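You operate a simulated robot arm through the tools that you are given. There is no shell and no other tool.

Carry out the task below with a simulated two-armed robot. There is one attempt and no reset: what you move stays moved.

JOB
Shut the tack cell's screen, tack at mark 4, then at mark 3.
Fine: crosswise, the first new tack lies opposite the old one; the blue knob brings a mark under the torch, the run button lays one tack; the hood draws already, the brass block stays on the earth pad.

The check looks at the end state, three seconds after you hand in, the way a careful person would. Anything else that was tipped, shoved, dropped, spilled or broken makes it a failure.

ROBOT AND FRAMES
Two 7-joint arms with two-finger parallel grippers on one trunk, on a base that drives. Base frame: it is fixed to the floor where the robot stands at the start and does not move with it; the origin is under the middle of the robot, x ahead of it, y to its left, z up; the surface under the hand at the start is at about z = 740. Units: mm, rad, N and s.
The left shoulder is at the start at [50, 177, 1154], the right one opposite. With the tool pointing down near the work surface each hand reaches from about 100 to 680 mm from the robot's upright axis, wherever it stands, measured 20 degrees to its own side. Places, roughly: blue knob of the tack cell [400, -200, 800]; run button of the tack cell [500, -400, 800]; screen of the tack cell [500, -300, 1000]. Payload 3.43 kg a hand.
The TCP of each hand is the grasp point between the finger pads, 34 mm short of the fingertips. In the tool frame z runs along the fingers and y along their closing line. Largest opening 128 mm; finger width 24, thickness 12; the body of the gripper, 48 by 130 mm, starts 96 mm behind the TCP.
Orientation is told as [roll, pitch, yaw] about the base's x, y, z axes, in that order, counted from this pose: with the fingers straight down and closing along the base's y, the tool's x points along the base's -x, its y along +y and its z along -z.

CONTROLS
- The arms move only by the tool move_arm. It takes "left_steps", "right_steps" or both (then of equal length, played together; a hand with none holds still); each is a list of rows, each an object of numbers (a shift or turn left out is 0, a gripper value left out holds the last): "dx", "dy", "dz": the shift along the tool's x, y, z in units of 200 mm (1.0 is 200 mm); "wx", "wy", "wz": the turn, a rotation vector about the tool's x, y, z in units of 90 degrees (1.0 is 90 degrees); "claw": the closure in counts, from 0 (fully open) to 255 (shut). In form: [{"dx": .., "dy": .., "dz": .., "wx": .., "wy": .., "wz": .., "claw": ..}, ...]. A call has 1 to 20 rows; each row is the pose to reach, as a shift and turn from the pose commanded when the call began, along the tool's axes at that moment. A call with a number of a shift or a turn outside -1 to 1 is refused whole. Rows are played at 5 a second. More than 50 mm and 0.15 rad between two rows, or a gripper value outside its range, and nothing of the call is played. Where a pose cannot be reached the arm comes as near as it can. A force on the tool above 40 N (or 10 N above the force at the start of the call, whichever is more), or a blocked arm, ends the call early, and 0.2 s more pass. The fingers move at their own pace (about 108 mm/s each) and stop on an object; they squeeze with about 40 N. The grip force told is the motor's: it shows also when the fingers shut on nothing. Time passes only in rows, and 0.2 s behind the last, so rows that repeat a pose let the fingers close. The reply holds the time, the measured pose of the TCP, the force on the tool along the base axes, the opening and the grip force, in the units named above and with some noise, with the torque about the TCP (base axes, N m) and any sound that the robot's microphone picked up.
- Cameras (640 x 400 px; columns grow to the right, rows downward): "scene" is now at [157, 6.2, 1318.7]; the picture's right is [-0.08, -1.00, 0.00], its down [-0.51, 0.04, -0.86] and it looks along [0.86, -0.07, -0.51] (base axes); focal length 214 px, centre (320, 200). "left" rides on the left gripper at [76, 11, -160] in its tool frame; the picture's right is [-0.15, 0.99, 0.00], its down [-0.88, -0.13, -0.46] and it looks along [-0.45, -0.07, 0.89] (tool axes); focal length 234 px, centre (320, 200). "right" rides on the right gripper at [76, -11, -160] in its tool frame; the picture's right is [0.15, 0.99, 0.00], its down [-0.88, 0.13, -0.46] and it looks along [-0.45, 0.07, 0.89] (tool axes); focal length 234 px, centre (320, 200). There is no depth. A picture from a camera that has moved, and an enlarged one, comes with that camera's place and axes in the base frame and with its lens. The place of the scene camera against the robot may be out by one fixed shift of up to 18 mm in any direction.
- get_image(camera): a new picture of that camera. It takes no simulated time.
- raise_lower(by): slides the trunk up (or, below 0, down) by that many mm; the arms and the scene camera ride with it, the base frame stays. It gives what a move gives, with no picture.
- drive_base(legs): drives the robot by 1 to 6 legs, each [ahead, turn to the left] in mm and rad, along the robot's own axes; the way and the turn of a leg run together, so that a leg with both is an arc; at most 1500 mm and 3.142 rad a leg. The arms and the cameras ride along, it lands a little off, and it stops where it bumps. It gives what a move gives.
- turn_head(pan, tilt): turns the head with the scene camera to pan (to the left, within 1.396 rad either way) and tilt (down, from -0.506 to 1.204), counted from straight ahead of the robot. It gives what a move gives.
- enlarge(camera, box): a new picture of the part [left, top, right, bottom] of that camera's present view, enlarged. It takes no simulated time.
- job_done(): hands the job in; it is judged then, once.

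Nothing tells you exact positions but the pictures and the camera data. Unless the task says otherwise, let go and move clear before handing in.

The tools are called after "Call:" as name(argument=value, ...) on one line, values as JSON. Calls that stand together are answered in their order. move_arm: Moves the arms, as the interface text tells. Its arguments: {"type":"object","properties":{"left_steps":{"type":"array"},"right_steps":{"type":"array"}},"required":[]} The other tools are called the same way: raise_lower (by) slides the trunk up or down; drive_base (legs) drives the base; turn_head (pan, tilt) turns the head that bears the scene camera; get_image (camera) takes a picture; enlarge (camera, box) takes an enlarged picture of a part of a camera's view; job_done () hands the job in.

At the start:

```text
time: 0.0
left_ee_pos: [364.9, 72.4, 1202.8]
left_ee_rot: [0.001, 0.002, 0.001]
left_contact_force: [-0.6, 1.3, 0.1]
left_wrist_torque: [0.02, 0.02, -0.01]
left_opening: 127.6
left_grasp_force: 0.1
right_ee_pos: [383.8, -334.1, 1129.7]
right_ee_rot: [-0.001, -0.002, 0.0]
right_contact_force: [0.0, 0.2, -0.4]
right_wrist_torque: [0.03, 0.0, 0.01]
right_opening: 128.0
right_grasp_force: 0.0
trunk travel left (down, up): [-325.0, 76.0]
robot x, y, heading: [0.1, -3.0, -0.004]
head pan, tilt: [-0.08, 0.534]
```

scene: 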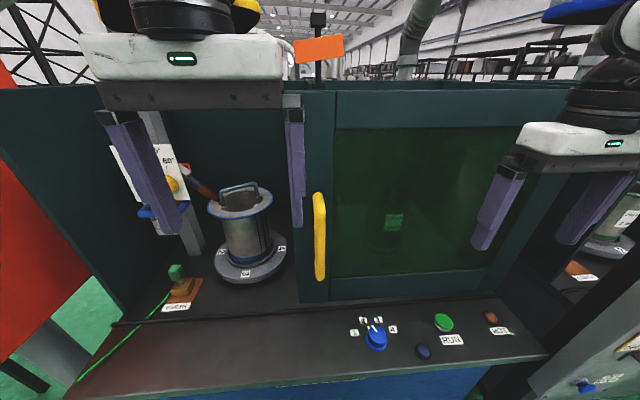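
right: 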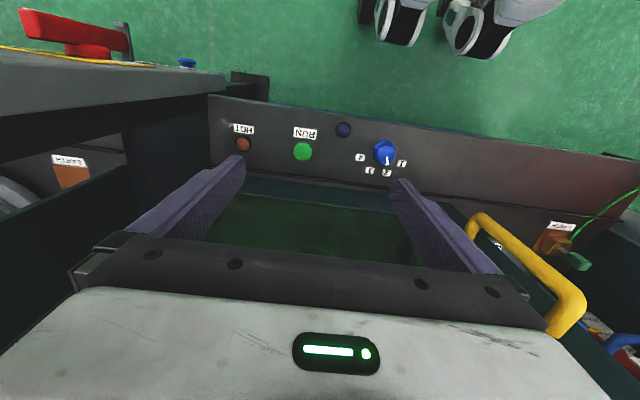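
left: 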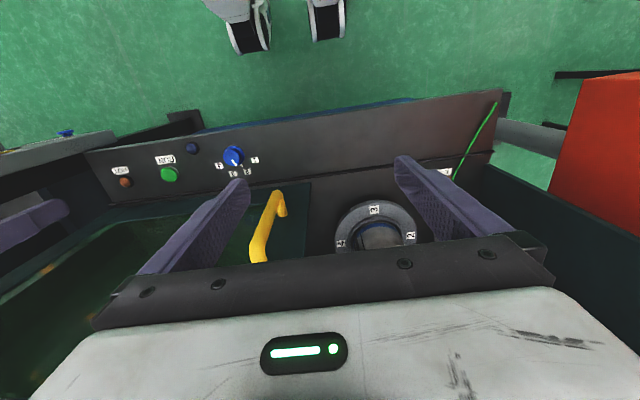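

I see a welding cell with a sliding green screen (yellow handle) that is open to the left, a workpiece on a turntable, and a panel with a blue knob, a RUN button and other buttons. I'll look closer before moving anything.

Call:
enlarge(camera="scene", box=[330, 290, 530, 390])

Call:
enlarge(camera="scene", box=[100, 100, 340, 320])

Call:
enlarge(camera="right", box=[200, 90, 440, 210])

Call:
enlarge(camera="left", box=[80, 120, 520, 280])

```text
3.20 times, centred on (430, 340) of scene
camera zoom: at [157.0, 6.2, 1318.7], right [-0.08, -1.0, 0.0], down [-0.51, 0.04, -0.86], along [0.86, -0.07, -0.51], focal length 686 px, centre (-32, -248)
```

zoom: 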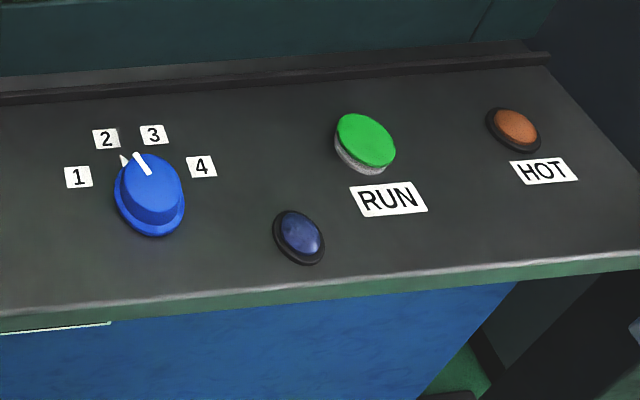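

```text
1.82 times, centred on (220, 210) of scene
camera zoom: at [157.0, 6.2, 1318.7], right [-0.08, -1.0, 0.0], down [-0.51, 0.04, -0.86], along [0.86, -0.07, -0.51], focal length 390 px, centre (502, 182)
```

zoom: 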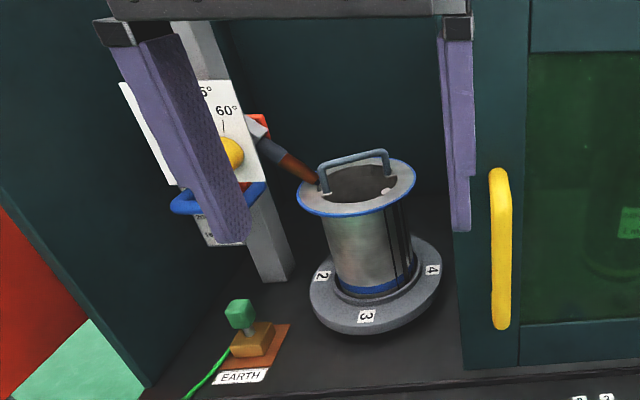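

```text
2.67 times, centred on (320, 150) of right
camera zoom: at [307.4, -344.8, 1290.5], right [-0.15, 0.99, 0.0], down [0.88, 0.13, 0.46], along [0.45, 0.07, -0.89], focal length 624 px, centre (320, 333)
```

zoom: 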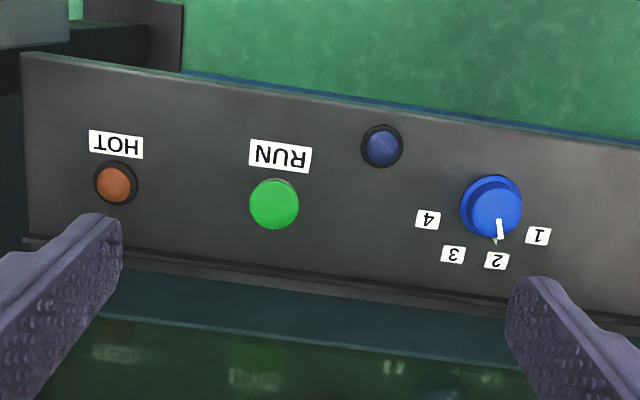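

```text
1.45 times, centred on (300, 200) of left
camera zoom: at [288.5, 83.2, 1360.3], right [0.15, 0.99, 0.0], down [0.88, -0.13, 0.46], along [0.45, -0.07, -0.89], focal length 341 px, centre (349, 200)
```

zoom: 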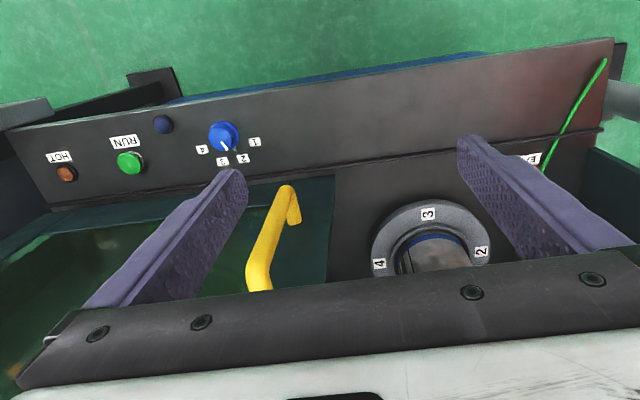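

The screen covers the right half and must slide left (+y), with its handle near (500, -40, 1000). I'll look at the left end of the track, the earth lead and the torch before planning.

Call:
turn_head(pan=0.5, tilt=0.6)

Call:
get_image(camera="scene")

Call:
enlarge(camera="scene", box=[150, 200, 390, 350])

```text
time: 1.0
left_ee_pos: [365.3, 73.1, 1201.8]
left_ee_rot: [-0.001, 0.001, -0.001]
left_contact_force: [-0.1, -0.1, -0.3]
left_wrist_torque: [0.01, -0.06, 0.0]
left_opening: 128.2
left_grasp_force: 0.0
right_ee_pos: [383.6, -333.8, 1130.3]
right_ee_rot: [0.0, 0.002, 0.001]
right_contact_force: [-0.4, 0.0, -0.2]
right_wrist_torque: [-0.01, 0.01, 0.03]
right_opening: 128.1
right_grasp_force: 0.0
trunk travel left (down, up): [-325.0, 76.0]
robot x, y, heading: [4.0, -1.2, -0.002]
head pan, tilt: [0.499, 0.6]
```

```text
taken
camera scene: at [144.7, 55.6, 1312.7], right [0.48, -0.88, 0.0], down [-0.5, -0.27, -0.83], along [0.72, 0.39, -0.56], focal length 214 px, centre (320, 200)
```

scene: 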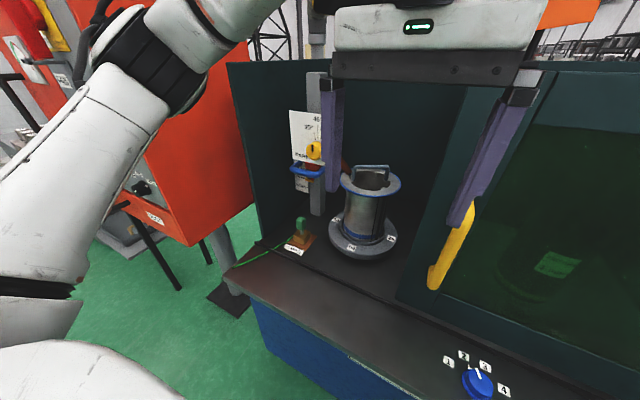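

```text
2.67 times, centred on (270, 275) of scene
camera zoom: at [144.7, 55.6, 1312.7], right [0.48, -0.88, 0.0], down [-0.5, -0.27, -0.83], along [0.72, 0.39, -0.56], focal length 572 px, centre (453, 0)
```

zoom: 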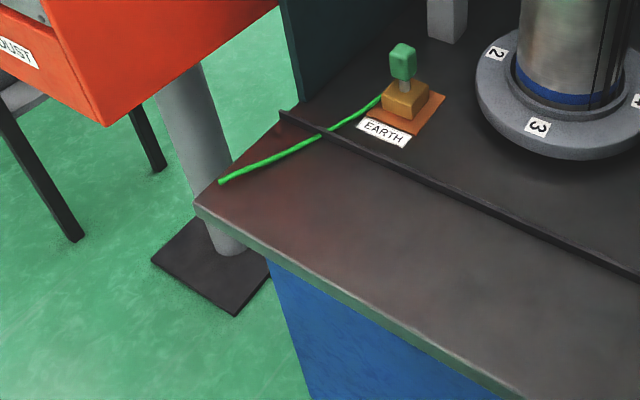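

The opening is on the left, the track ends near y = 500, and the handle needs roughly 480 mm of travel. I'll tilt the left hand 45° forward and bring it in front of the handle.

Call:
move_arm(left_steps=[{"dx": -0.034, "dy": -0.07, "dz": 0.07, "wy": -0.0625}, {"dx": -0.069, "dy": -0.14, "dz": 0.14, "wy": -0.125}, {"dx": -0.103, "dy": -0.21, "dz": 0.21, "wy": -0.1875}, {"dx": -0.1375, "dy": -0.28, "dz": 0.28, "wy": -0.25}, {"dx": -0.172, "dy": -0.35, "dz": 0.35, "wy": -0.3125}, {"dx": -0.206, "dy": -0.42, "dz": 0.42, "wy": -0.375}, {"dx": -0.24, "dy": -0.49, "dz": 0.49, "wy": -0.4375}, {"dx": -0.275, "dy": -0.5625, "dz": 0.56, "wy": -0.5}, {"dx": -0.275, "dy": -0.5625, "dz": 0.56, "wy": -0.5}])

Call:
turn_head(pan=0.0, tilt=0.6)

Call:
get_image(camera="left")

Call:
get_image(camera="scene")

Call:
get_image(camera="right")

```text
time: 3.0
left_ee_pos: [421.6, -38.4, 1090.6]
left_ee_rot: [-0.003, -0.788, 0.002]
left_contact_force: [-0.4, -0.3, 0.8]
left_wrist_torque: [0.01, 0.04, 0.0]
left_opening: 128.2
left_grasp_force: 0.0
right_ee_pos: [384.2, -333.6, 1130.1]
right_ee_rot: [0.0, 0.0, -0.001]
right_contact_force: [0.5, -0.8, 1.1]
right_wrist_torque: [-0.03, 0.01, -0.01]
right_opening: 128.2
right_grasp_force: 0.0
trunk travel left (down, up): [-325.0, 76.0]
robot x, y, heading: [-3.2, -1.8, 0.004]
head pan, tilt: [0.499, 0.6]
```

```text
time: 3.9
left_ee_pos: [421.6, -39.6, 1091.4]
left_ee_rot: [-0.001, -0.784, 0.002]
left_contact_force: [-0.1, -0.3, 0.3]
left_wrist_torque: [-0.01, 0.03, -0.01]
left_opening: 128.0
left_grasp_force: 0.0
right_ee_pos: [384.2, -333.5, 1128.9]
right_ee_rot: [0.0, 0.0, -0.002]
right_contact_force: [0.0, 0.3, 0.6]
right_wrist_torque: [-0.02, 0.01, 0.0]
right_opening: 128.0
right_grasp_force: 0.1
trunk travel left (down, up): [-325.0, 76.0]
robot x, y, heading: [-2.1, 0.9, -0.002]
head pan, tilt: [0.0, 0.6]
```

```text
taken
camera left: at [254.0, -28.1, 1148.2], right [0.1, 0.99, 0.1], down [0.3, -0.13, 0.94], along [0.95, -0.07, -0.31], focal length 234 px, centre (320, 200)
```

left: 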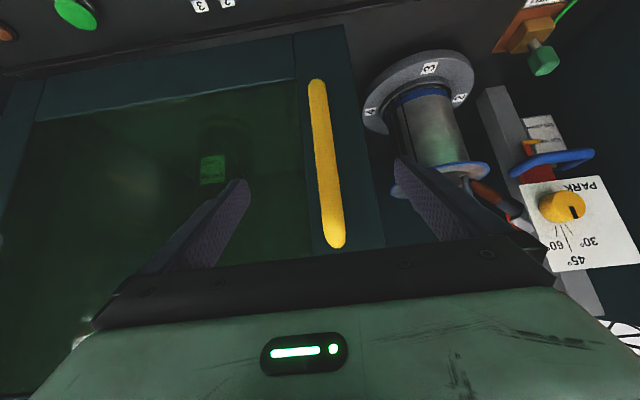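

```text
taken
camera scene: at [155.5, 13.5, 1312.7], right [0.0, -1.0, 0.0], down [-0.56, 0.0, -0.83], along [0.83, 0.0, -0.56], focal length 214 px, centre (320, 200)
```

scene: 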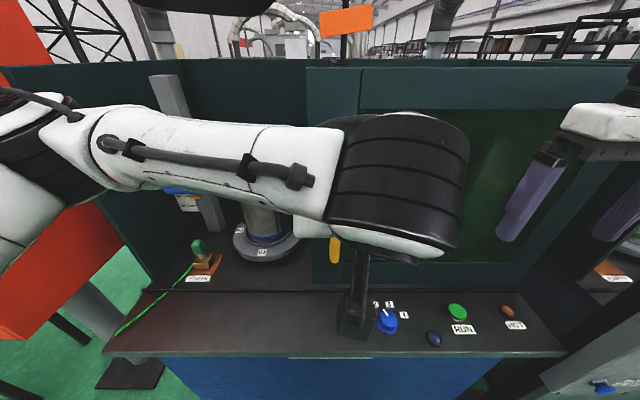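

```text
taken
camera right: at [307.4, -344.8, 1290.4], right [-0.15, 0.99, 0.0], down [0.88, 0.13, 0.46], along [0.45, 0.07, -0.89], focal length 234 px, centre (320, 200)
```

right: 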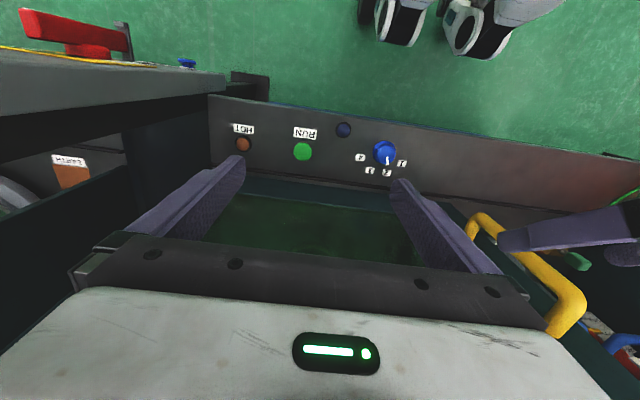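

The handle sits well between the fingers. There's a yellow knob with PARK/30/45/60 on the torch stand and a cell to the right with another EARTH label; I'll check these closely.

Call:
enlarge(camera="left", box=[460, 100, 640, 280])

Call:
enlarge(camera="left", box=[340, 40, 540, 240])

Call:
enlarge(camera="scene", box=[340, 270, 540, 370])

Call:
enlarge(camera="right", box=[420, 190, 640, 350])

```text
2.22 times, centred on (550, 190) of left
camera zoom: at [254.0, -28.1, 1148.2], right [0.1, 0.99, 0.1], down [0.3, -0.13, 0.94], along [0.95, -0.07, -0.31], focal length 520 px, centre (-191, 222)
```

zoom: 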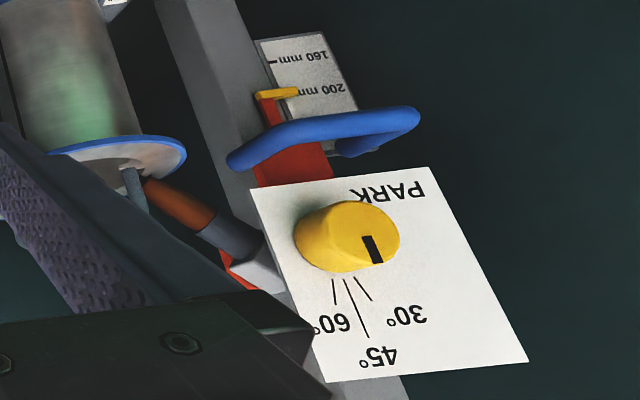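

```text
2.00 times, centred on (440, 140) of left
camera zoom: at [254.0, -28.1, 1148.2], right [0.1, 0.99, 0.1], down [0.3, -0.13, 0.94], along [0.95, -0.07, -0.31], focal length 468 px, centre (80, 320)
```

zoom: 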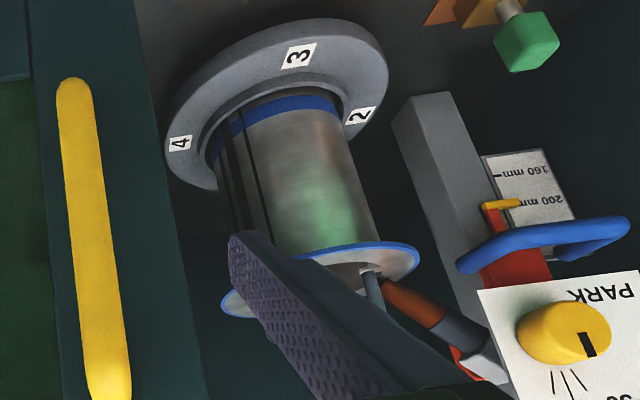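

```text
3.20 times, centred on (440, 320) of scene
camera zoom: at [155.5, 13.5, 1312.7], right [0.0, -1.0, 0.0], down [-0.56, 0.0, -0.83], along [0.83, 0.0, -0.56], focal length 686 px, centre (-64, -184)
```

zoom: 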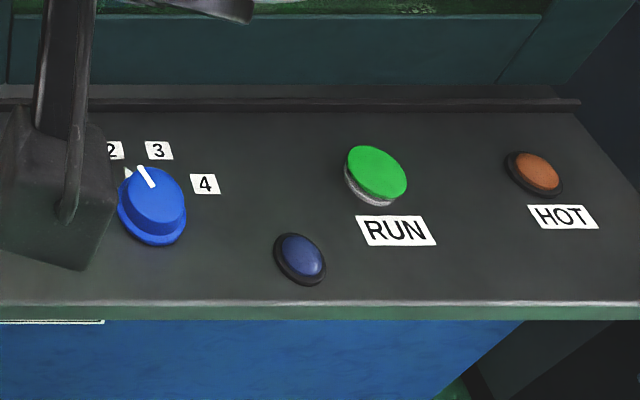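

```text
2.50 times, centred on (530, 270) of right
camera zoom: at [307.4, -344.8, 1290.4], right [-0.15, 0.99, 0.0], down [0.88, 0.13, 0.46], along [0.45, 0.07, -0.89], focal length 585 px, centre (-205, 25)
```

zoom: 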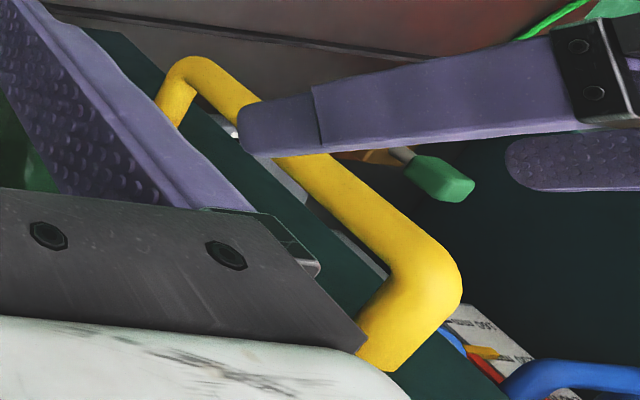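

The handle bar stands at about x = 488, y = -35, z 920–1115, and the torch knob isn't on PARK so I leave it alone. Next I slide the open fingers around the bar and close them loosely.

Call:
move_arm(left_steps=[{"dz": 0.12, "dy": 0.01}, {"dz": 0.24, "dy": 0.015}, {"dz": 0.35, "dy": 0.02}, {"dz": 0.45, "dy": 0.02}, {"dz": 0.45, "dy": 0.02, "claw": 180}, {"dz": 0.45, "dy": 0.02, "claw": 180}, {"dz": 0.45, "dy": 0.02, "claw": 180}])

Call:
get_image(camera="left")

Call:
get_image(camera="right")

```text
time: 5.5
left_ee_pos: [485.8, -35.2, 1023.1]
left_ee_rot: [-0.001, -0.787, 0.001]
left_contact_force: [0.2, -0.5, 0.1]
left_wrist_torque: [0.0, 0.01, -0.03]
left_opening: 37.6
left_grasp_force: 0.0
right_ee_pos: [383.9, -333.9, 1129.0]
right_ee_rot: [0.001, -0.001, 0.001]
right_contact_force: [0.2, 0.1, -0.4]
right_wrist_torque: [0.0, -0.02, 0.01]
right_opening: 128.1
right_grasp_force: 0.0
trunk travel left (down, up): [-325.0, 76.0]
robot x, y, heading: [0.1, 0.4, 0.001]
head pan, tilt: [0.0, 0.6]
```

```text
taken
camera left: at [317.4, -24.9, 1082.2], right [0.1, 0.99, 0.1], down [0.3, -0.13, 0.94], along [0.95, -0.07, -0.31], focal length 234 px, centre (320, 200)
```

left: 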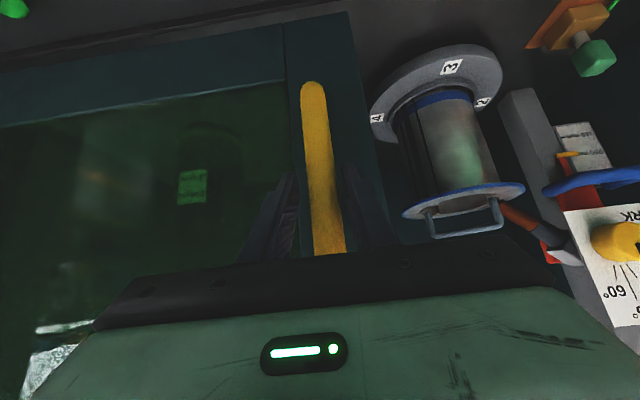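

```text
taken
camera right: at [307.3, -344.8, 1290.5], right [-0.15, 0.99, 0.0], down [0.88, 0.13, 0.46], along [0.45, 0.07, -0.89], focal length 234 px, centre (320, 200)
```

right: 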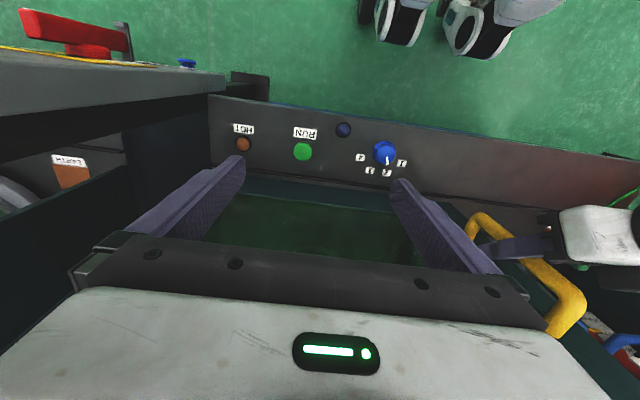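

The bar is between the loosely closed fingers. I now push it left 120 mm as a test.

Call:
move_arm(left_steps=[{"dy": 0.06}, {"dy": 0.12}, {"dy": 0.2}, {"dy": 0.28}, {"dy": 0.36}, {"dy": 0.44}, {"dy": 0.52}, {"dy": 0.6}])

Call:
get_image(camera="left")

Call:
get_image(camera="scene")

```text
time: 7.3
left_ee_pos: [485.6, 84.3, 1027.9]
left_ee_rot: [0.001, -0.784, 0.002]
left_contact_force: [0.5, 0.4, 0.1]
left_wrist_torque: [-0.02, -0.03, 0.03]
left_opening: 37.5
left_grasp_force: 0.1
right_ee_pos: [383.0, -333.5, 1129.7]
right_ee_rot: [0.001, 0.0, 0.0]
right_contact_force: [0.0, 0.7, -0.3]
right_wrist_torque: [0.01, 0.02, -0.01]
right_opening: 127.9
right_grasp_force: 0.1
trunk travel left (down, up): [-325.0, 76.0]
robot x, y, heading: [1.6, 2.1, -0.004]
head pan, tilt: [0.0, 0.6]
```

```text
taken
camera left: at [316.8, 94.7, 1084.5], right [0.1, 0.99, 0.1], down [0.3, -0.13, 0.94], along [0.95, -0.06, -0.31], focal length 234 px, centre (320, 200)
```

left: 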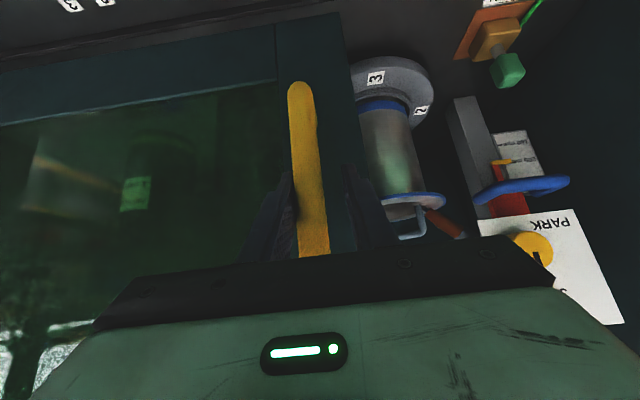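

```text
taken
camera scene: at [155.5, 13.9, 1312.8], right [0.0, -1.0, 0.0], down [-0.56, 0.0, -0.83], along [0.83, 0.0, -0.56], focal length 214 px, centre (320, 200)
```

scene: 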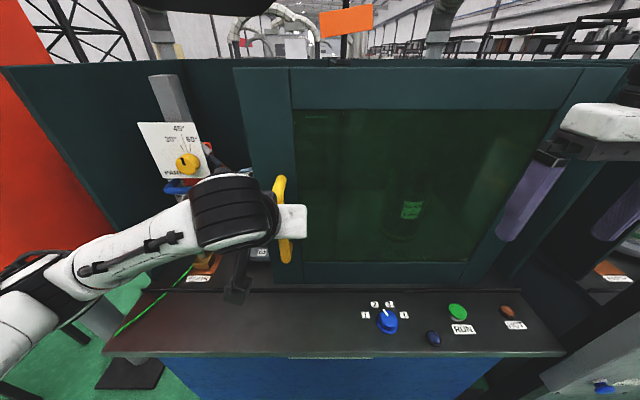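

The screen slides freely with little force. I continue left in larger portions.

Call:
move_arm(left_steps=[{"dy": 0.08}, {"dy": 0.17}, {"dy": 0.26}, {"dy": 0.35}, {"dy": 0.44}, {"dy": 0.53}, {"dy": 0.62}, {"dy": 0.71}, {"dy": 0.8}, {"dy": 0.9}, {"dy": 1.0}])

Call:
get_image(camera="scene")

Call:
get_image(camera="left")

```text
time: 9.7
left_ee_pos: [483.5, 283.6, 1025.0]
left_ee_rot: [0.0, -0.784, 0.001]
left_contact_force: [0.0, -0.4, -1.0]
left_wrist_torque: [-0.03, 0.02, -0.01]
left_opening: 37.6
left_grasp_force: 0.1
right_ee_pos: [384.2, -332.5, 1129.4]
right_ee_rot: [0.001, 0.002, -0.001]
right_contact_force: [-1.0, 0.0, -0.6]
right_wrist_torque: [0.01, -0.02, -0.02]
right_opening: 128.0
right_grasp_force: 0.2
trunk travel left (down, up): [-325.0, 76.0]
robot x, y, heading: [-0.2, 1.3, 0.001]
head pan, tilt: [0.0, 0.6]
```

```text
taken
camera scene: at [155.4, 13.9, 1312.7], right [0.0, -1.0, 0.0], down [-0.56, 0.0, -0.83], along [0.83, 0.0, -0.56], focal length 214 px, centre (320, 200)
```

scene: 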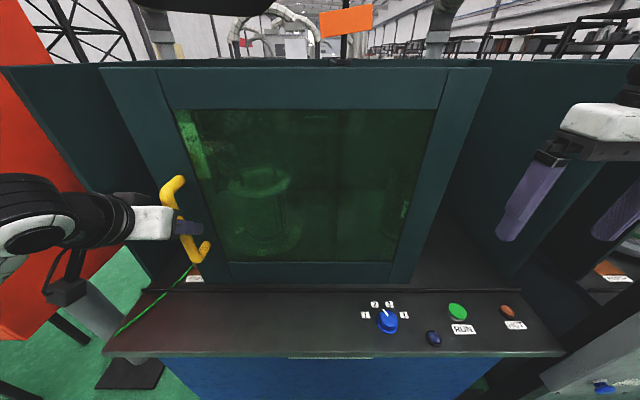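

```text
taken
camera left: at [315.9, 293.9, 1082.7], right [0.1, 0.99, 0.1], down [0.3, -0.13, 0.94], along [0.95, -0.06, -0.31], focal length 234 px, centre (320, 200)
```

left: 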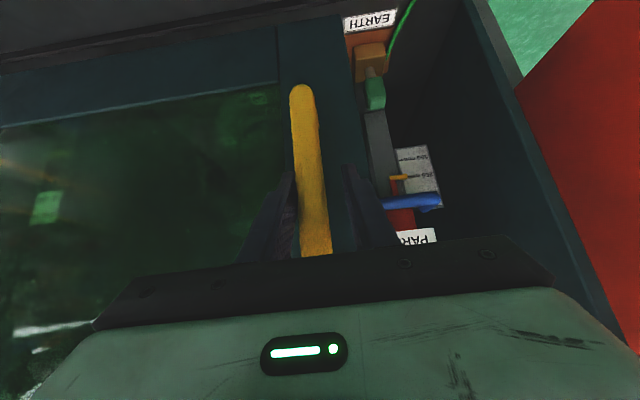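

The left hand moves fine, but I want to see what closes the right part of the cell and where the screen should end.

Call:
enlarge(camera="scene", box=[380, 40, 600, 320])

Call:
enlarge(camera="scene", box=[60, 60, 300, 320])

Call:
get_image(camera="right")

```text
1.43 times, centred on (490, 180) of scene
camera zoom: at [155.4, 13.9, 1312.7], right [0.0, -1.0, 0.0], down [-0.56, 0.0, -0.83], along [0.83, 0.0, -0.56], focal length 306 px, centre (77, 229)
```

zoom: 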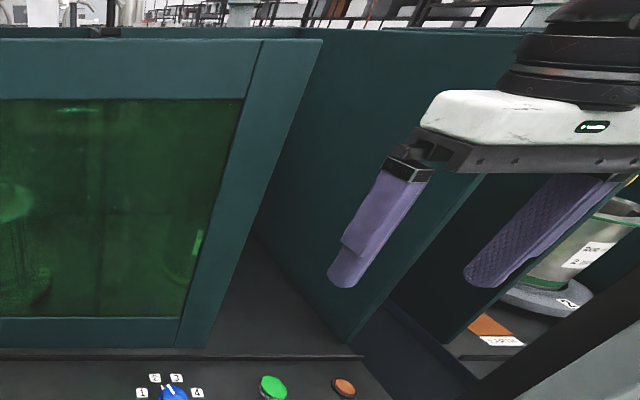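

```text
1.54 times, centred on (180, 190) of scene
camera zoom: at [155.4, 13.9, 1312.7], right [0.0, -1.0, 0.0], down [-0.56, 0.0, -0.83], along [0.83, 0.0, -0.56], focal length 330 px, centre (535, 215)
```

zoom: 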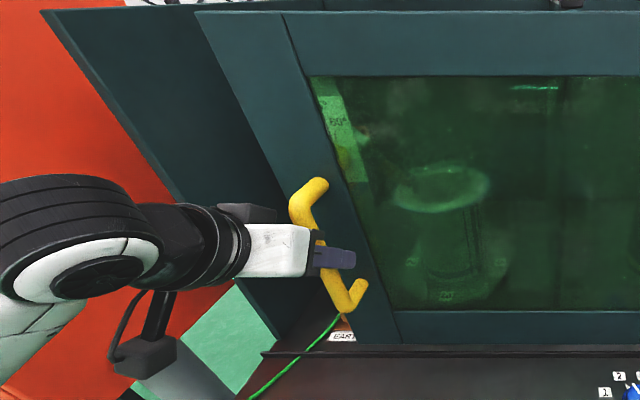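

```text
taken
camera right: at [307.3, -344.2, 1290.6], right [-0.15, 0.99, 0.0], down [0.88, 0.13, 0.46], along [0.45, 0.07, -0.89], focal length 234 px, centre (320, 200)
```

right: 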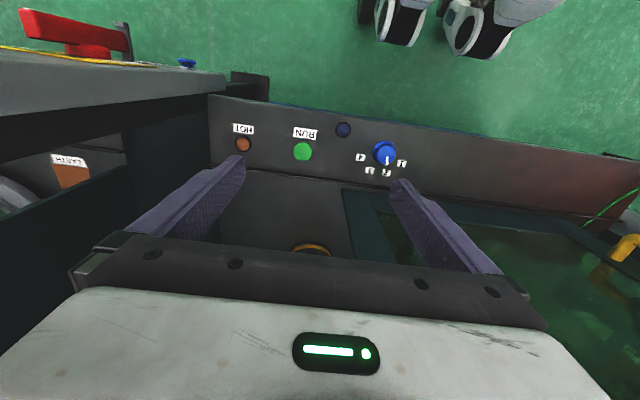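

The workpiece is now behind the screen but the left side still has a gap. I go on left until the screen meets its stop at the left wall.

Call:
move_arm(left_steps=[{"dy": 0.08}, {"dy": 0.16}, {"dy": 0.24}, {"dy": 0.32}, {"dy": 0.4}, {"dy": 0.48}, {"dy": 0.54}, {"dy": 0.58}, {"dy": 0.62}, {"dy": 0.66}])

Call:
get_image(camera="scene")

Call:
get_image(camera="left")

```text
time: 11.9
left_ee_pos: [484.8, 416.7, 1027.0]
left_ee_rot: [-0.001, -0.786, 0.0]
left_contact_force: [-0.9, -1.9, -0.6]
left_wrist_torque: [0.02, -0.04, -0.01]
left_opening: 38.4
left_grasp_force: 0.9
right_ee_pos: [384.2, -333.2, 1130.0]
right_ee_rot: [-0.001, 0.001, 0.0]
right_contact_force: [-0.1, -0.2, -0.9]
right_wrist_torque: [-0.02, -0.04, 0.01]
right_opening: 127.9
right_grasp_force: 0.1
trunk travel left (down, up): [-325.0, 76.0]
robot x, y, heading: [-0.8, -1.6, 0.001]
head pan, tilt: [0.0, 0.6]
```

```text
taken
camera scene: at [155.5, 13.4, 1312.7], right [0.0, -1.0, 0.0], down [-0.56, 0.0, -0.83], along [0.83, 0.0, -0.56], focal length 214 px, centre (320, 200)
```

scene: 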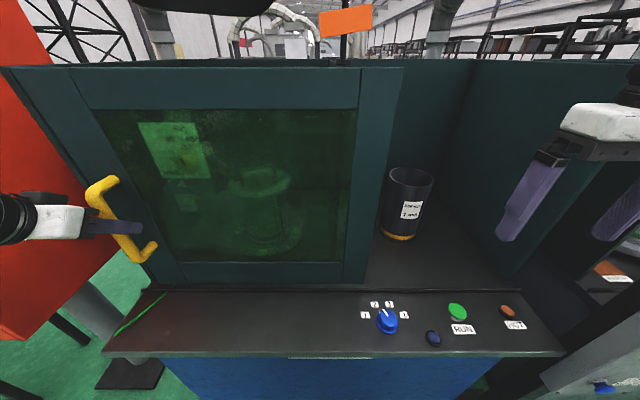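

```text
taken
camera left: at [316.9, 426.9, 1083.8], right [0.1, 0.99, 0.1], down [0.3, -0.13, 0.94], along [0.95, -0.07, -0.31], focal length 234 px, centre (320, 200)
```

left: 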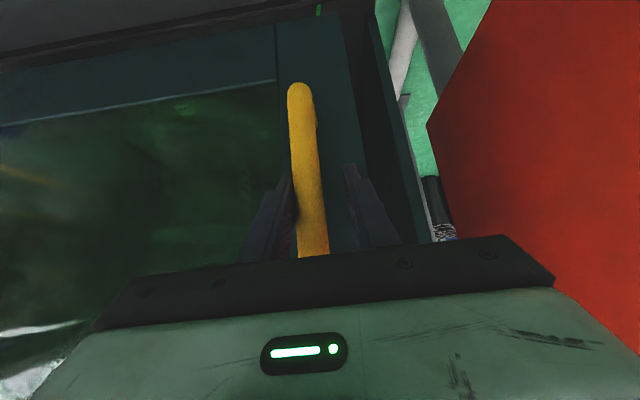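

A narrow gap is left at the left edge. I continue gently to the stop.

Call:
move_arm(left_steps=[{"dy": 0.04}, {"dy": 0.08}, {"dy": 0.12}, {"dy": 0.16}, {"dy": 0.2}, {"dy": 0.23}, {"dy": 0.26}, {"dy": 0.29}, {"dy": 0.32}, {"dy": 0.35}, {"dy": 0.38}, {"dy": 0.41}])

Call:
get_image(camera="scene")

Call:
get_image(camera="left")

```text
time: 14.2
left_ee_pos: [484.2, 473.9, 1026.7]
left_ee_rot: [-0.016, -0.788, -0.016]
left_contact_force: [7.4, -27.0, 0.0]
left_wrist_torque: [0.56, -0.08, 0.31]
left_opening: 52.9
left_grasp_force: 13.0
right_ee_pos: [385.1, -335.5, 1130.2]
right_ee_rot: [0.002, 0.002, -0.002]
right_contact_force: [-0.6, 0.2, 1.1]
right_wrist_torque: [-0.03, -0.04, -0.02]
right_opening: 127.9
right_grasp_force: 0.1
trunk travel left (down, up): [-325.0, 76.0]
robot x, y, heading: [-1.6, 1.1, -0.005]
head pan, tilt: [0.0, 0.6]
stopped in row 11 (left hand): the force on the tool passed its limit at 42 N (the readings are from after the stop); the commanded pose is now the measured one
```

```text
taken
camera scene: at [156.3, 9.0, 1312.8], right [0.0, -1.0, 0.0], down [-0.57, 0.0, -0.82], along [0.82, 0.0, -0.57], focal length 214 px, centre (320, 200)
```

scene: 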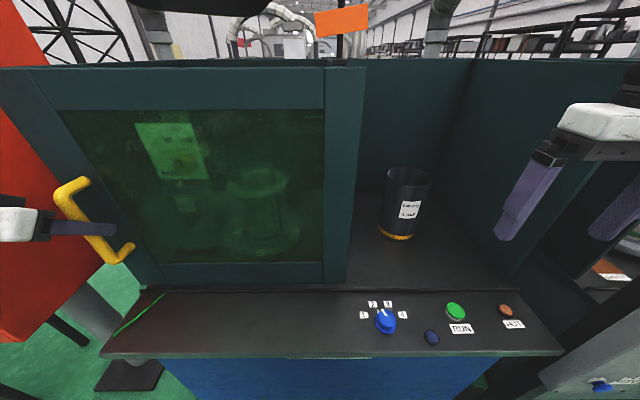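

```text
taken
camera left: at [316.7, 488.8, 1083.5], right [0.13, 0.99, 0.09], down [0.3, -0.13, 0.95], along [0.95, -0.1, -0.31], focal length 234 px, centre (320, 200)
```

left: 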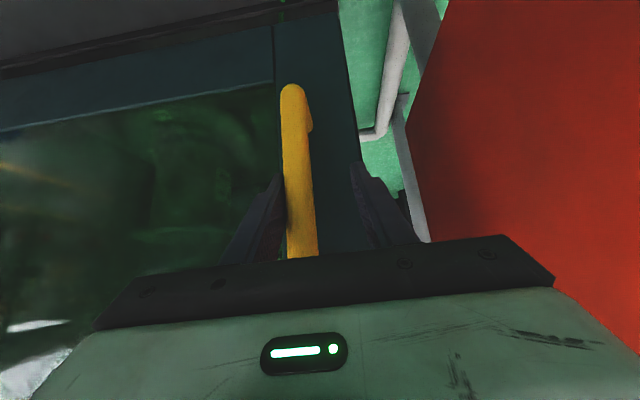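

The screen hit its stop. I relieve the pressure, back the hand out along its fingers and move it clear.

Call:
move_arm(left_steps=[{"dy": -0.03}, {"dy": -0.065}, {"dy": -0.065}, {"dy": -0.065, "dz": -0.1}, {"dy": -0.065, "dz": -0.2}, {"dy": -0.065, "dz": -0.3}, {"dy": -0.065, "dz": -0.4}, {"dy": -0.065, "dz": -0.5}, {"dy": -0.15, "dz": -0.55}, {"dy": -0.3, "dz": -0.55}, {"dy": -0.45, "dz": -0.55}, {"dy": -0.6, "dz": -0.55}, {"dy": -0.75, "dz": -0.55}])

Call:
turn_head(pan=0.5, tilt=0.5)

Call:
get_image(camera="scene")

Call:
get_image(camera="left")

```text
time: 17.0
left_ee_pos: [403.3, 332.7, 1106.9]
left_ee_rot: [-0.013, -0.784, -0.006]
left_contact_force: [-0.9, -0.2, -1.0]
left_wrist_torque: [-0.02, 0.01, 0.04]
left_opening: 37.8
left_grasp_force: 0.0
right_ee_pos: [383.8, -334.2, 1129.5]
right_ee_rot: [0.0, 0.001, -0.001]
right_contact_force: [0.5, 0.1, 1.1]
right_wrist_torque: [0.01, -0.02, 0.03]
right_opening: 127.9
right_grasp_force: 0.0
trunk travel left (down, up): [-325.0, 76.0]
robot x, y, heading: [-1.1, 0.6, -0.002]
head pan, tilt: [0.0, 0.6]
```

```text
time: 17.9
left_ee_pos: [403.1, 333.3, 1104.9]
left_ee_rot: [-0.013, -0.785, -0.005]
left_contact_force: [-0.2, 0.7, -0.8]
left_wrist_torque: [0.0, -0.02, 0.02]
left_opening: 37.7
left_grasp_force: 0.0
right_ee_pos: [384.4, -333.6, 1129.7]
right_ee_rot: [-0.001, 0.001, 0.002]
right_contact_force: [-0.1, 0.4, -0.6]
right_wrist_torque: [-0.02, -0.02, 0.05]
right_opening: 127.8
right_grasp_force: 0.2
trunk travel left (down, up): [-325.0, 76.0]
robot x, y, heading: [3.2, -3.5, 0.001]
head pan, tilt: [0.499, 0.499]
```

```text
taken
camera scene: at [147.3, 56.1, 1321.8], right [0.48, -0.88, 0.0], down [-0.42, -0.23, -0.88], along [0.77, 0.42, -0.48], focal length 214 px, centre (320, 200)
```

scene: 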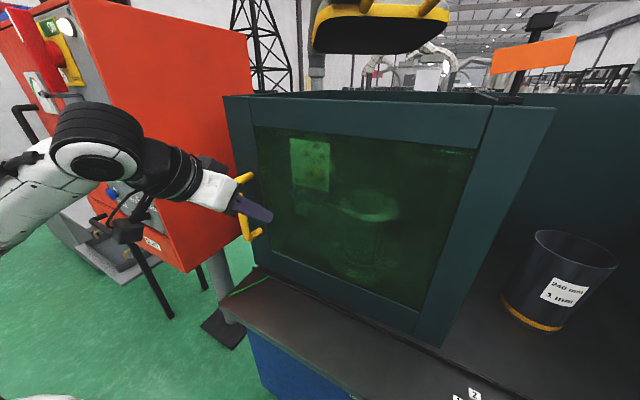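

```text
taken
camera left: at [235.7, 346.8, 1163.3], right [0.12, 0.99, 0.09], down [0.3, -0.13, 0.95], along [0.95, -0.08, -0.31], focal length 234 px, centre (320, 200)
```

left: 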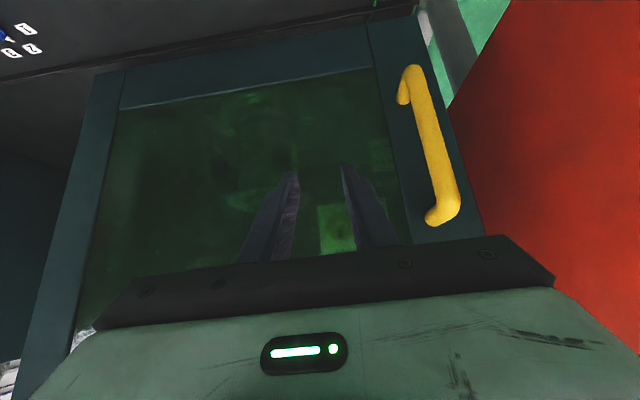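

The screen now spans the cell's front. I check its closed edge and then turn the head to the panel.

Call:
enlarge(camera="scene", box=[200, 80, 340, 320])

Call:
enlarge(camera="scene", box=[420, 80, 640, 320])

Call:
turn_head(pan=-0.35, tilt=0.9)

Call:
get_image(camera="scene")

Call:
enlarge(camera="scene", box=[240, 140, 440, 265])

```text
1.67 times, centred on (270, 200) of scene
camera zoom: at [147.3, 56.1, 1321.8], right [0.48, -0.88, 0.0], down [-0.42, -0.23, -0.88], along [0.77, 0.42, -0.48], focal length 358 px, centre (403, 200)
```

zoom: 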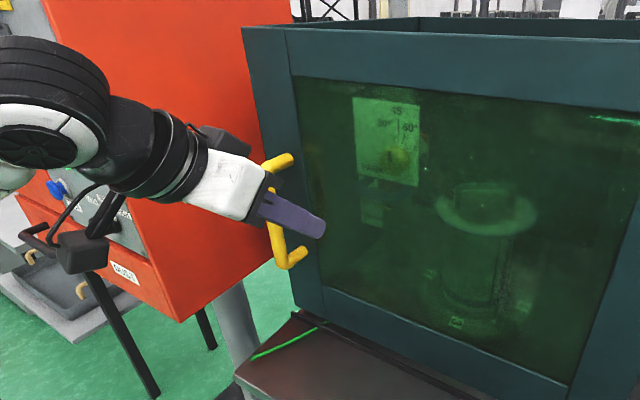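

```text
1.67 times, centred on (530, 200) of scene
camera zoom: at [147.3, 56.1, 1321.8], right [0.48, -0.88, 0.0], down [-0.42, -0.23, -0.88], along [0.77, 0.42, -0.48], focal length 358 px, centre (-30, 200)
```

zoom: 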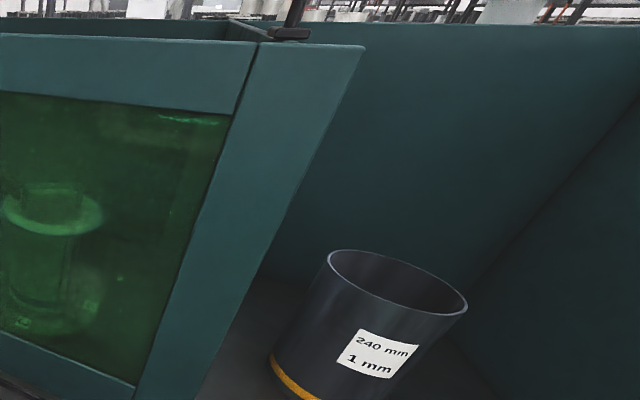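

```text
time: 19.1
left_ee_pos: [403.6, 333.2, 1106.8]
left_ee_rot: [-0.013, -0.785, -0.006]
left_contact_force: [0.5, 0.9, 0.2]
left_wrist_torque: [0.05, 0.01, 0.03]
left_opening: 37.7
left_grasp_force: 0.0
right_ee_pos: [384.4, -333.7, 1130.3]
right_ee_rot: [-0.001, 0.001, 0.001]
right_contact_force: [0.3, 0.2, -0.1]
right_wrist_torque: [0.0, 0.0, -0.04]
right_opening: 128.1
right_grasp_force: 0.0
trunk travel left (down, up): [-325.0, 76.0]
robot x, y, heading: [-1.6, -1.2, -0.002]
head pan, tilt: [-0.351, 0.901]
```

```text
taken
camera scene: at [138.1, -13.3, 1288.0], right [-0.34, -0.94, 0.0], down [-0.74, 0.27, -0.62], along [0.58, -0.21, -0.78], focal length 214 px, centre (320, 200)
```

scene: 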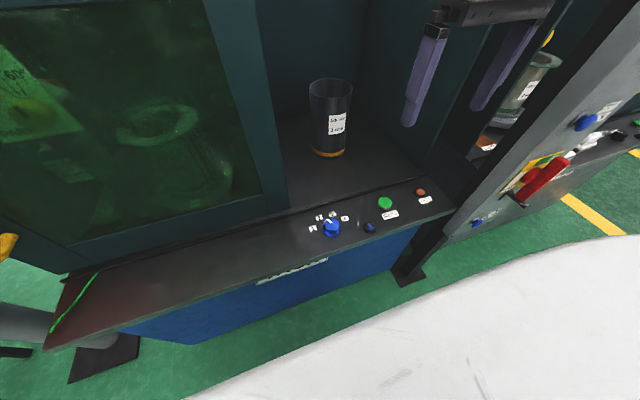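

```text
3.20 times, centred on (340, 202) of scene
camera zoom: at [138.1, -13.3, 1288.0], right [-0.34, -0.94, 0.0], down [-0.74, 0.27, -0.62], along [0.58, -0.21, -0.78], focal length 686 px, centre (256, 192)
```

zoom: 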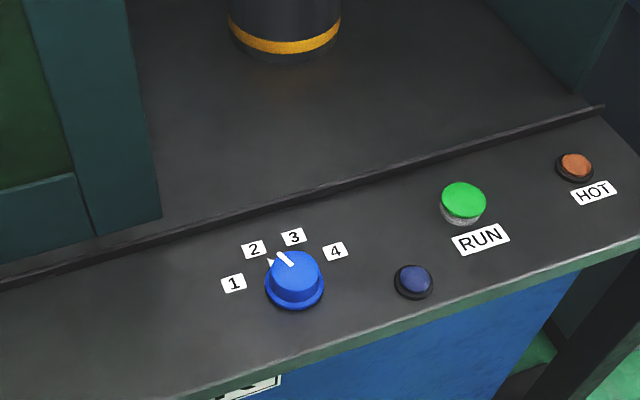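

A placard hangs under the panel's front edge; I'll try to read it and the machine next to it.

Call:
enlarge(camera="scene", box=[240, 245, 340, 295])

Call:
enlarge(camera="scene", box=[440, 60, 640, 240])

```text
6.40 times, centred on (290, 270) of scene
camera zoom: at [138.1, -13.3, 1288.0], right [-0.34, -0.94, 0.0], down [-0.74, 0.27, -0.62], along [0.58, -0.21, -0.78], focal length 1373 px, centre (512, -248)
```

zoom: 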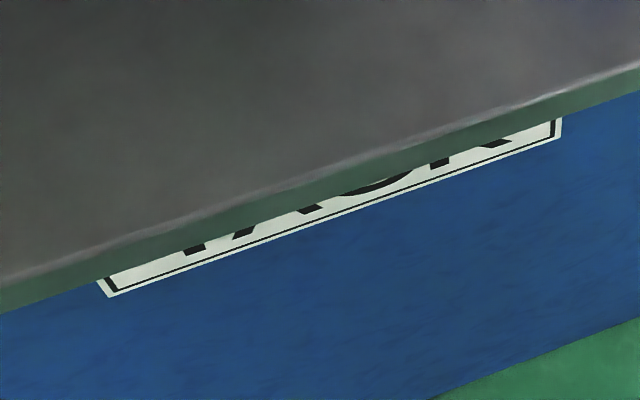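

```text
2.22 times, centred on (540, 150) of scene
camera zoom: at [138.1, -13.3, 1288.0], right [-0.34, -0.94, 0.0], down [-0.74, 0.27, -0.62], along [0.58, -0.21, -0.78], focal length 477 px, centre (-169, 311)
```

zoom: 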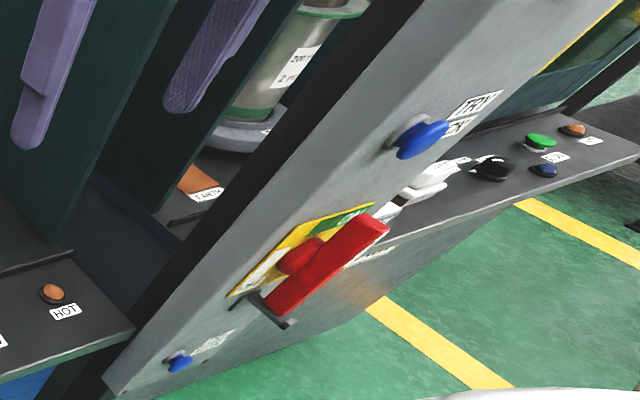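

This is indeed the TACK cell, with a flat panel, and the knob is at about (430, -171) pointing at 2. I bring the right hand above the knob, fingers down, for a precise look.

Call:
move_arm(right_steps=[{"dx": -0.023, "dy": 0.08, "dz": 0.1}, {"dx": -0.046, "dy": 0.16, "dz": 0.2}, {"dx": -0.07, "dy": 0.24, "dz": 0.3}, {"dx": -0.092, "dy": 0.32, "dz": 0.4}, {"dx": -0.115, "dy": 0.4, "dz": 0.5}, {"dx": -0.138, "dy": 0.48, "dz": 0.6}, {"dx": -0.161, "dy": 0.56, "dz": 0.7}, {"dx": -0.184, "dy": 0.64, "dz": 0.8}, {"dx": -0.207, "dy": 0.72, "dz": 0.9}, {"dx": -0.23, "dy": 0.815, "dz": 1.0, "claw": 60}, {"dx": -0.23, "dy": 0.815, "dz": 1.0, "claw": 60}])

Call:
get_image(camera="right")

Call:
get_image(camera="scene")

```text
time: 21.5
left_ee_pos: [401.7, 332.2, 1106.4]
left_ee_rot: [-0.012, -0.786, -0.004]
left_contact_force: [-0.9, 0.5, -0.9]
left_wrist_torque: [0.0, -0.02, -0.01]
left_opening: 37.8
left_grasp_force: 0.1
right_ee_pos: [430.6, -170.2, 930.6]
right_ee_rot: [0.001, -0.001, 0.0]
right_contact_force: [-0.6, -0.3, -0.1]
right_wrist_torque: [-0.02, 0.0, -0.01]
right_opening: 97.8
right_grasp_force: 0.1
trunk travel left (down, up): [-325.0, 76.0]
robot x, y, heading: [-1.0, -3.8, -0.008]
head pan, tilt: [-0.351, 0.901]
```

```text
taken
camera right: at [353.4, -180.6, 1090.4], right [-0.15, 0.99, 0.0], down [0.88, 0.13, 0.46], along [0.45, 0.07, -0.89], focal length 234 px, centre (320, 200)
```

right: 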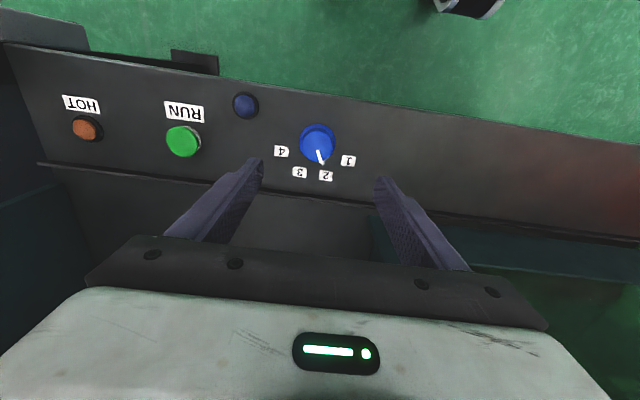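

```text
taken
camera scene: at [138.1, -13.4, 1288.0], right [-0.35, -0.94, 0.0], down [-0.74, 0.27, -0.62], along [0.58, -0.21, -0.78], focal length 214 px, centre (320, 200)
```

scene: 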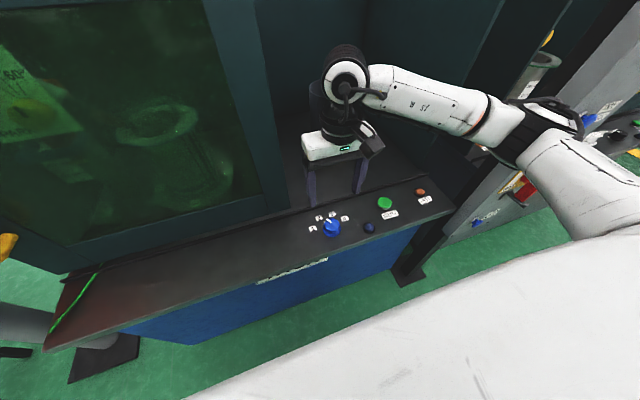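

I enlarge the hand view to pin the knob and buttons down.

Call:
enlarge(camera="right", box=[240, 90, 400, 190])

Call:
enlarge(camera="right", box=[40, 70, 280, 190])

```text
4.00 times, centred on (320, 140) of right
camera zoom: at [353.4, -180.6, 1090.4], right [-0.15, 0.99, 0.0], down [0.88, 0.13, 0.46], along [0.45, 0.07, -0.89], focal length 937 px, centre (320, 440)
```

zoom: 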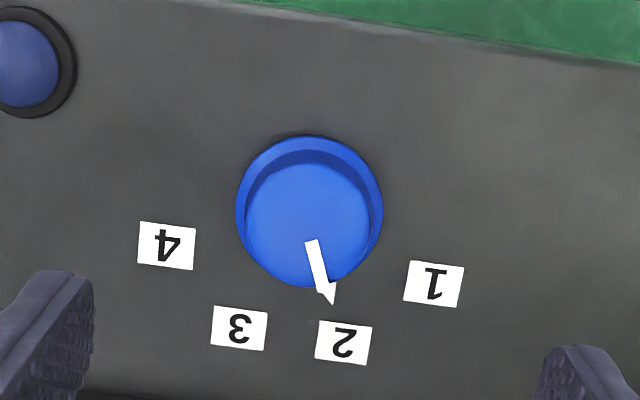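

```text
2.67 times, centred on (160, 130) of right
camera zoom: at [353.4, -180.6, 1090.4], right [-0.15, 0.99, 0.0], down [0.88, 0.13, 0.46], along [0.45, 0.07, -0.89], focal length 624 px, centre (747, 387)
```

zoom: 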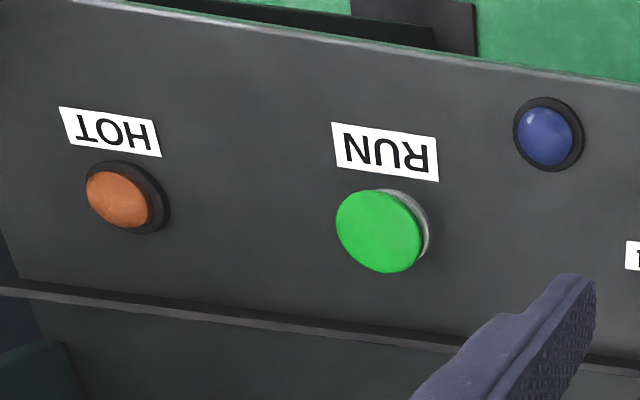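

Panel labels are 45° apart and the knob centre is at about (435, -171.5), panel z ≈ 745. I pre-turn the hand by -45° and descend partway over the knob.

Call:
move_arm(right_steps=[{"dx": -0.004, "dz": 0.06, "wz": -0.07}, {"dx": -0.008, "dz": 0.12, "wz": -0.14}, {"dx": -0.012, "dz": 0.18, "wz": -0.21}, {"dx": -0.016, "dz": 0.24, "wz": -0.29}, {"dx": -0.02, "dy": -0.003, "dz": 0.3, "wz": -0.36}, {"dx": -0.022, "dy": -0.006, "dz": 0.36, "wz": -0.43}, {"dx": -0.022, "dy": -0.006, "dz": 0.4, "wz": -0.5}, {"dx": -0.022, "dy": -0.006, "dz": 0.4, "wz": -0.5}])

Call:
get_image(camera="right")

Call:
enlarge(camera="scene", box=[260, 130, 420, 255])

```text
time: 23.3
left_ee_pos: [403.0, 332.7, 1106.1]
left_ee_rot: [-0.014, -0.785, -0.005]
left_contact_force: [0.0, -0.8, -0.3]
left_wrist_torque: [-0.03, -0.04, 0.03]
left_opening: 37.5
left_grasp_force: 0.1
right_ee_pos: [434.0, -171.9, 848.8]
right_ee_rot: [0.001, -0.001, 0.786]
right_contact_force: [0.5, -0.3, 0.0]
right_wrist_torque: [0.0, 0.01, 0.03]
right_opening: 98.0
right_grasp_force: 0.0
trunk travel left (down, up): [-325.0, 76.0]
robot x, y, heading: [1.5, 0.8, -0.003]
head pan, tilt: [-0.351, 0.901]
```

```text
taken
camera right: at [388.1, -233.7, 1009.4], right [-0.8, 0.6, 0.0], down [0.53, 0.72, 0.46], along [0.27, 0.37, -0.89], focal length 234 px, centre (320, 200)
```

right: 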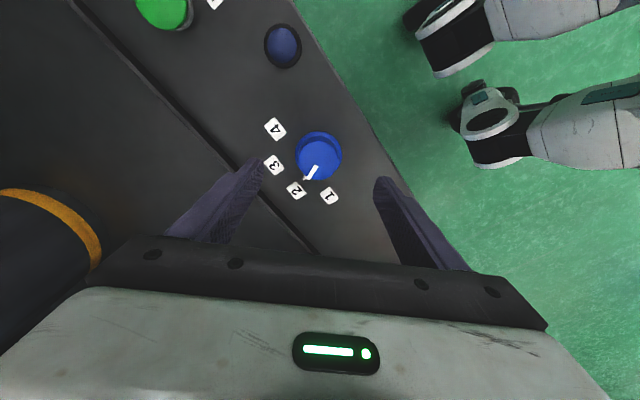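

```text
3.20 times, centred on (340, 192) of scene
camera zoom: at [138.1, -13.3, 1287.9], right [-0.35, -0.94, 0.0], down [-0.74, 0.27, -0.62], along [0.58, -0.21, -0.78], focal length 686 px, centre (256, 224)
```

zoom: 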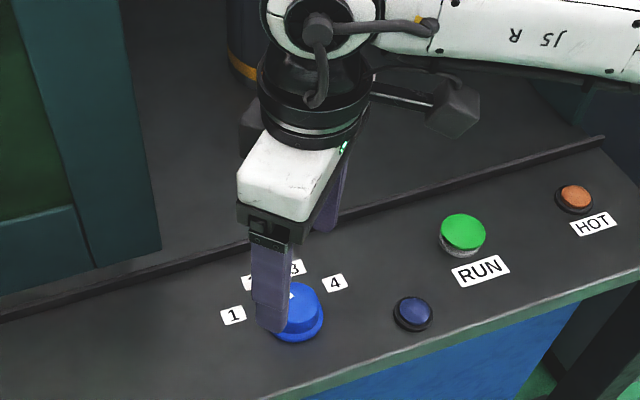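

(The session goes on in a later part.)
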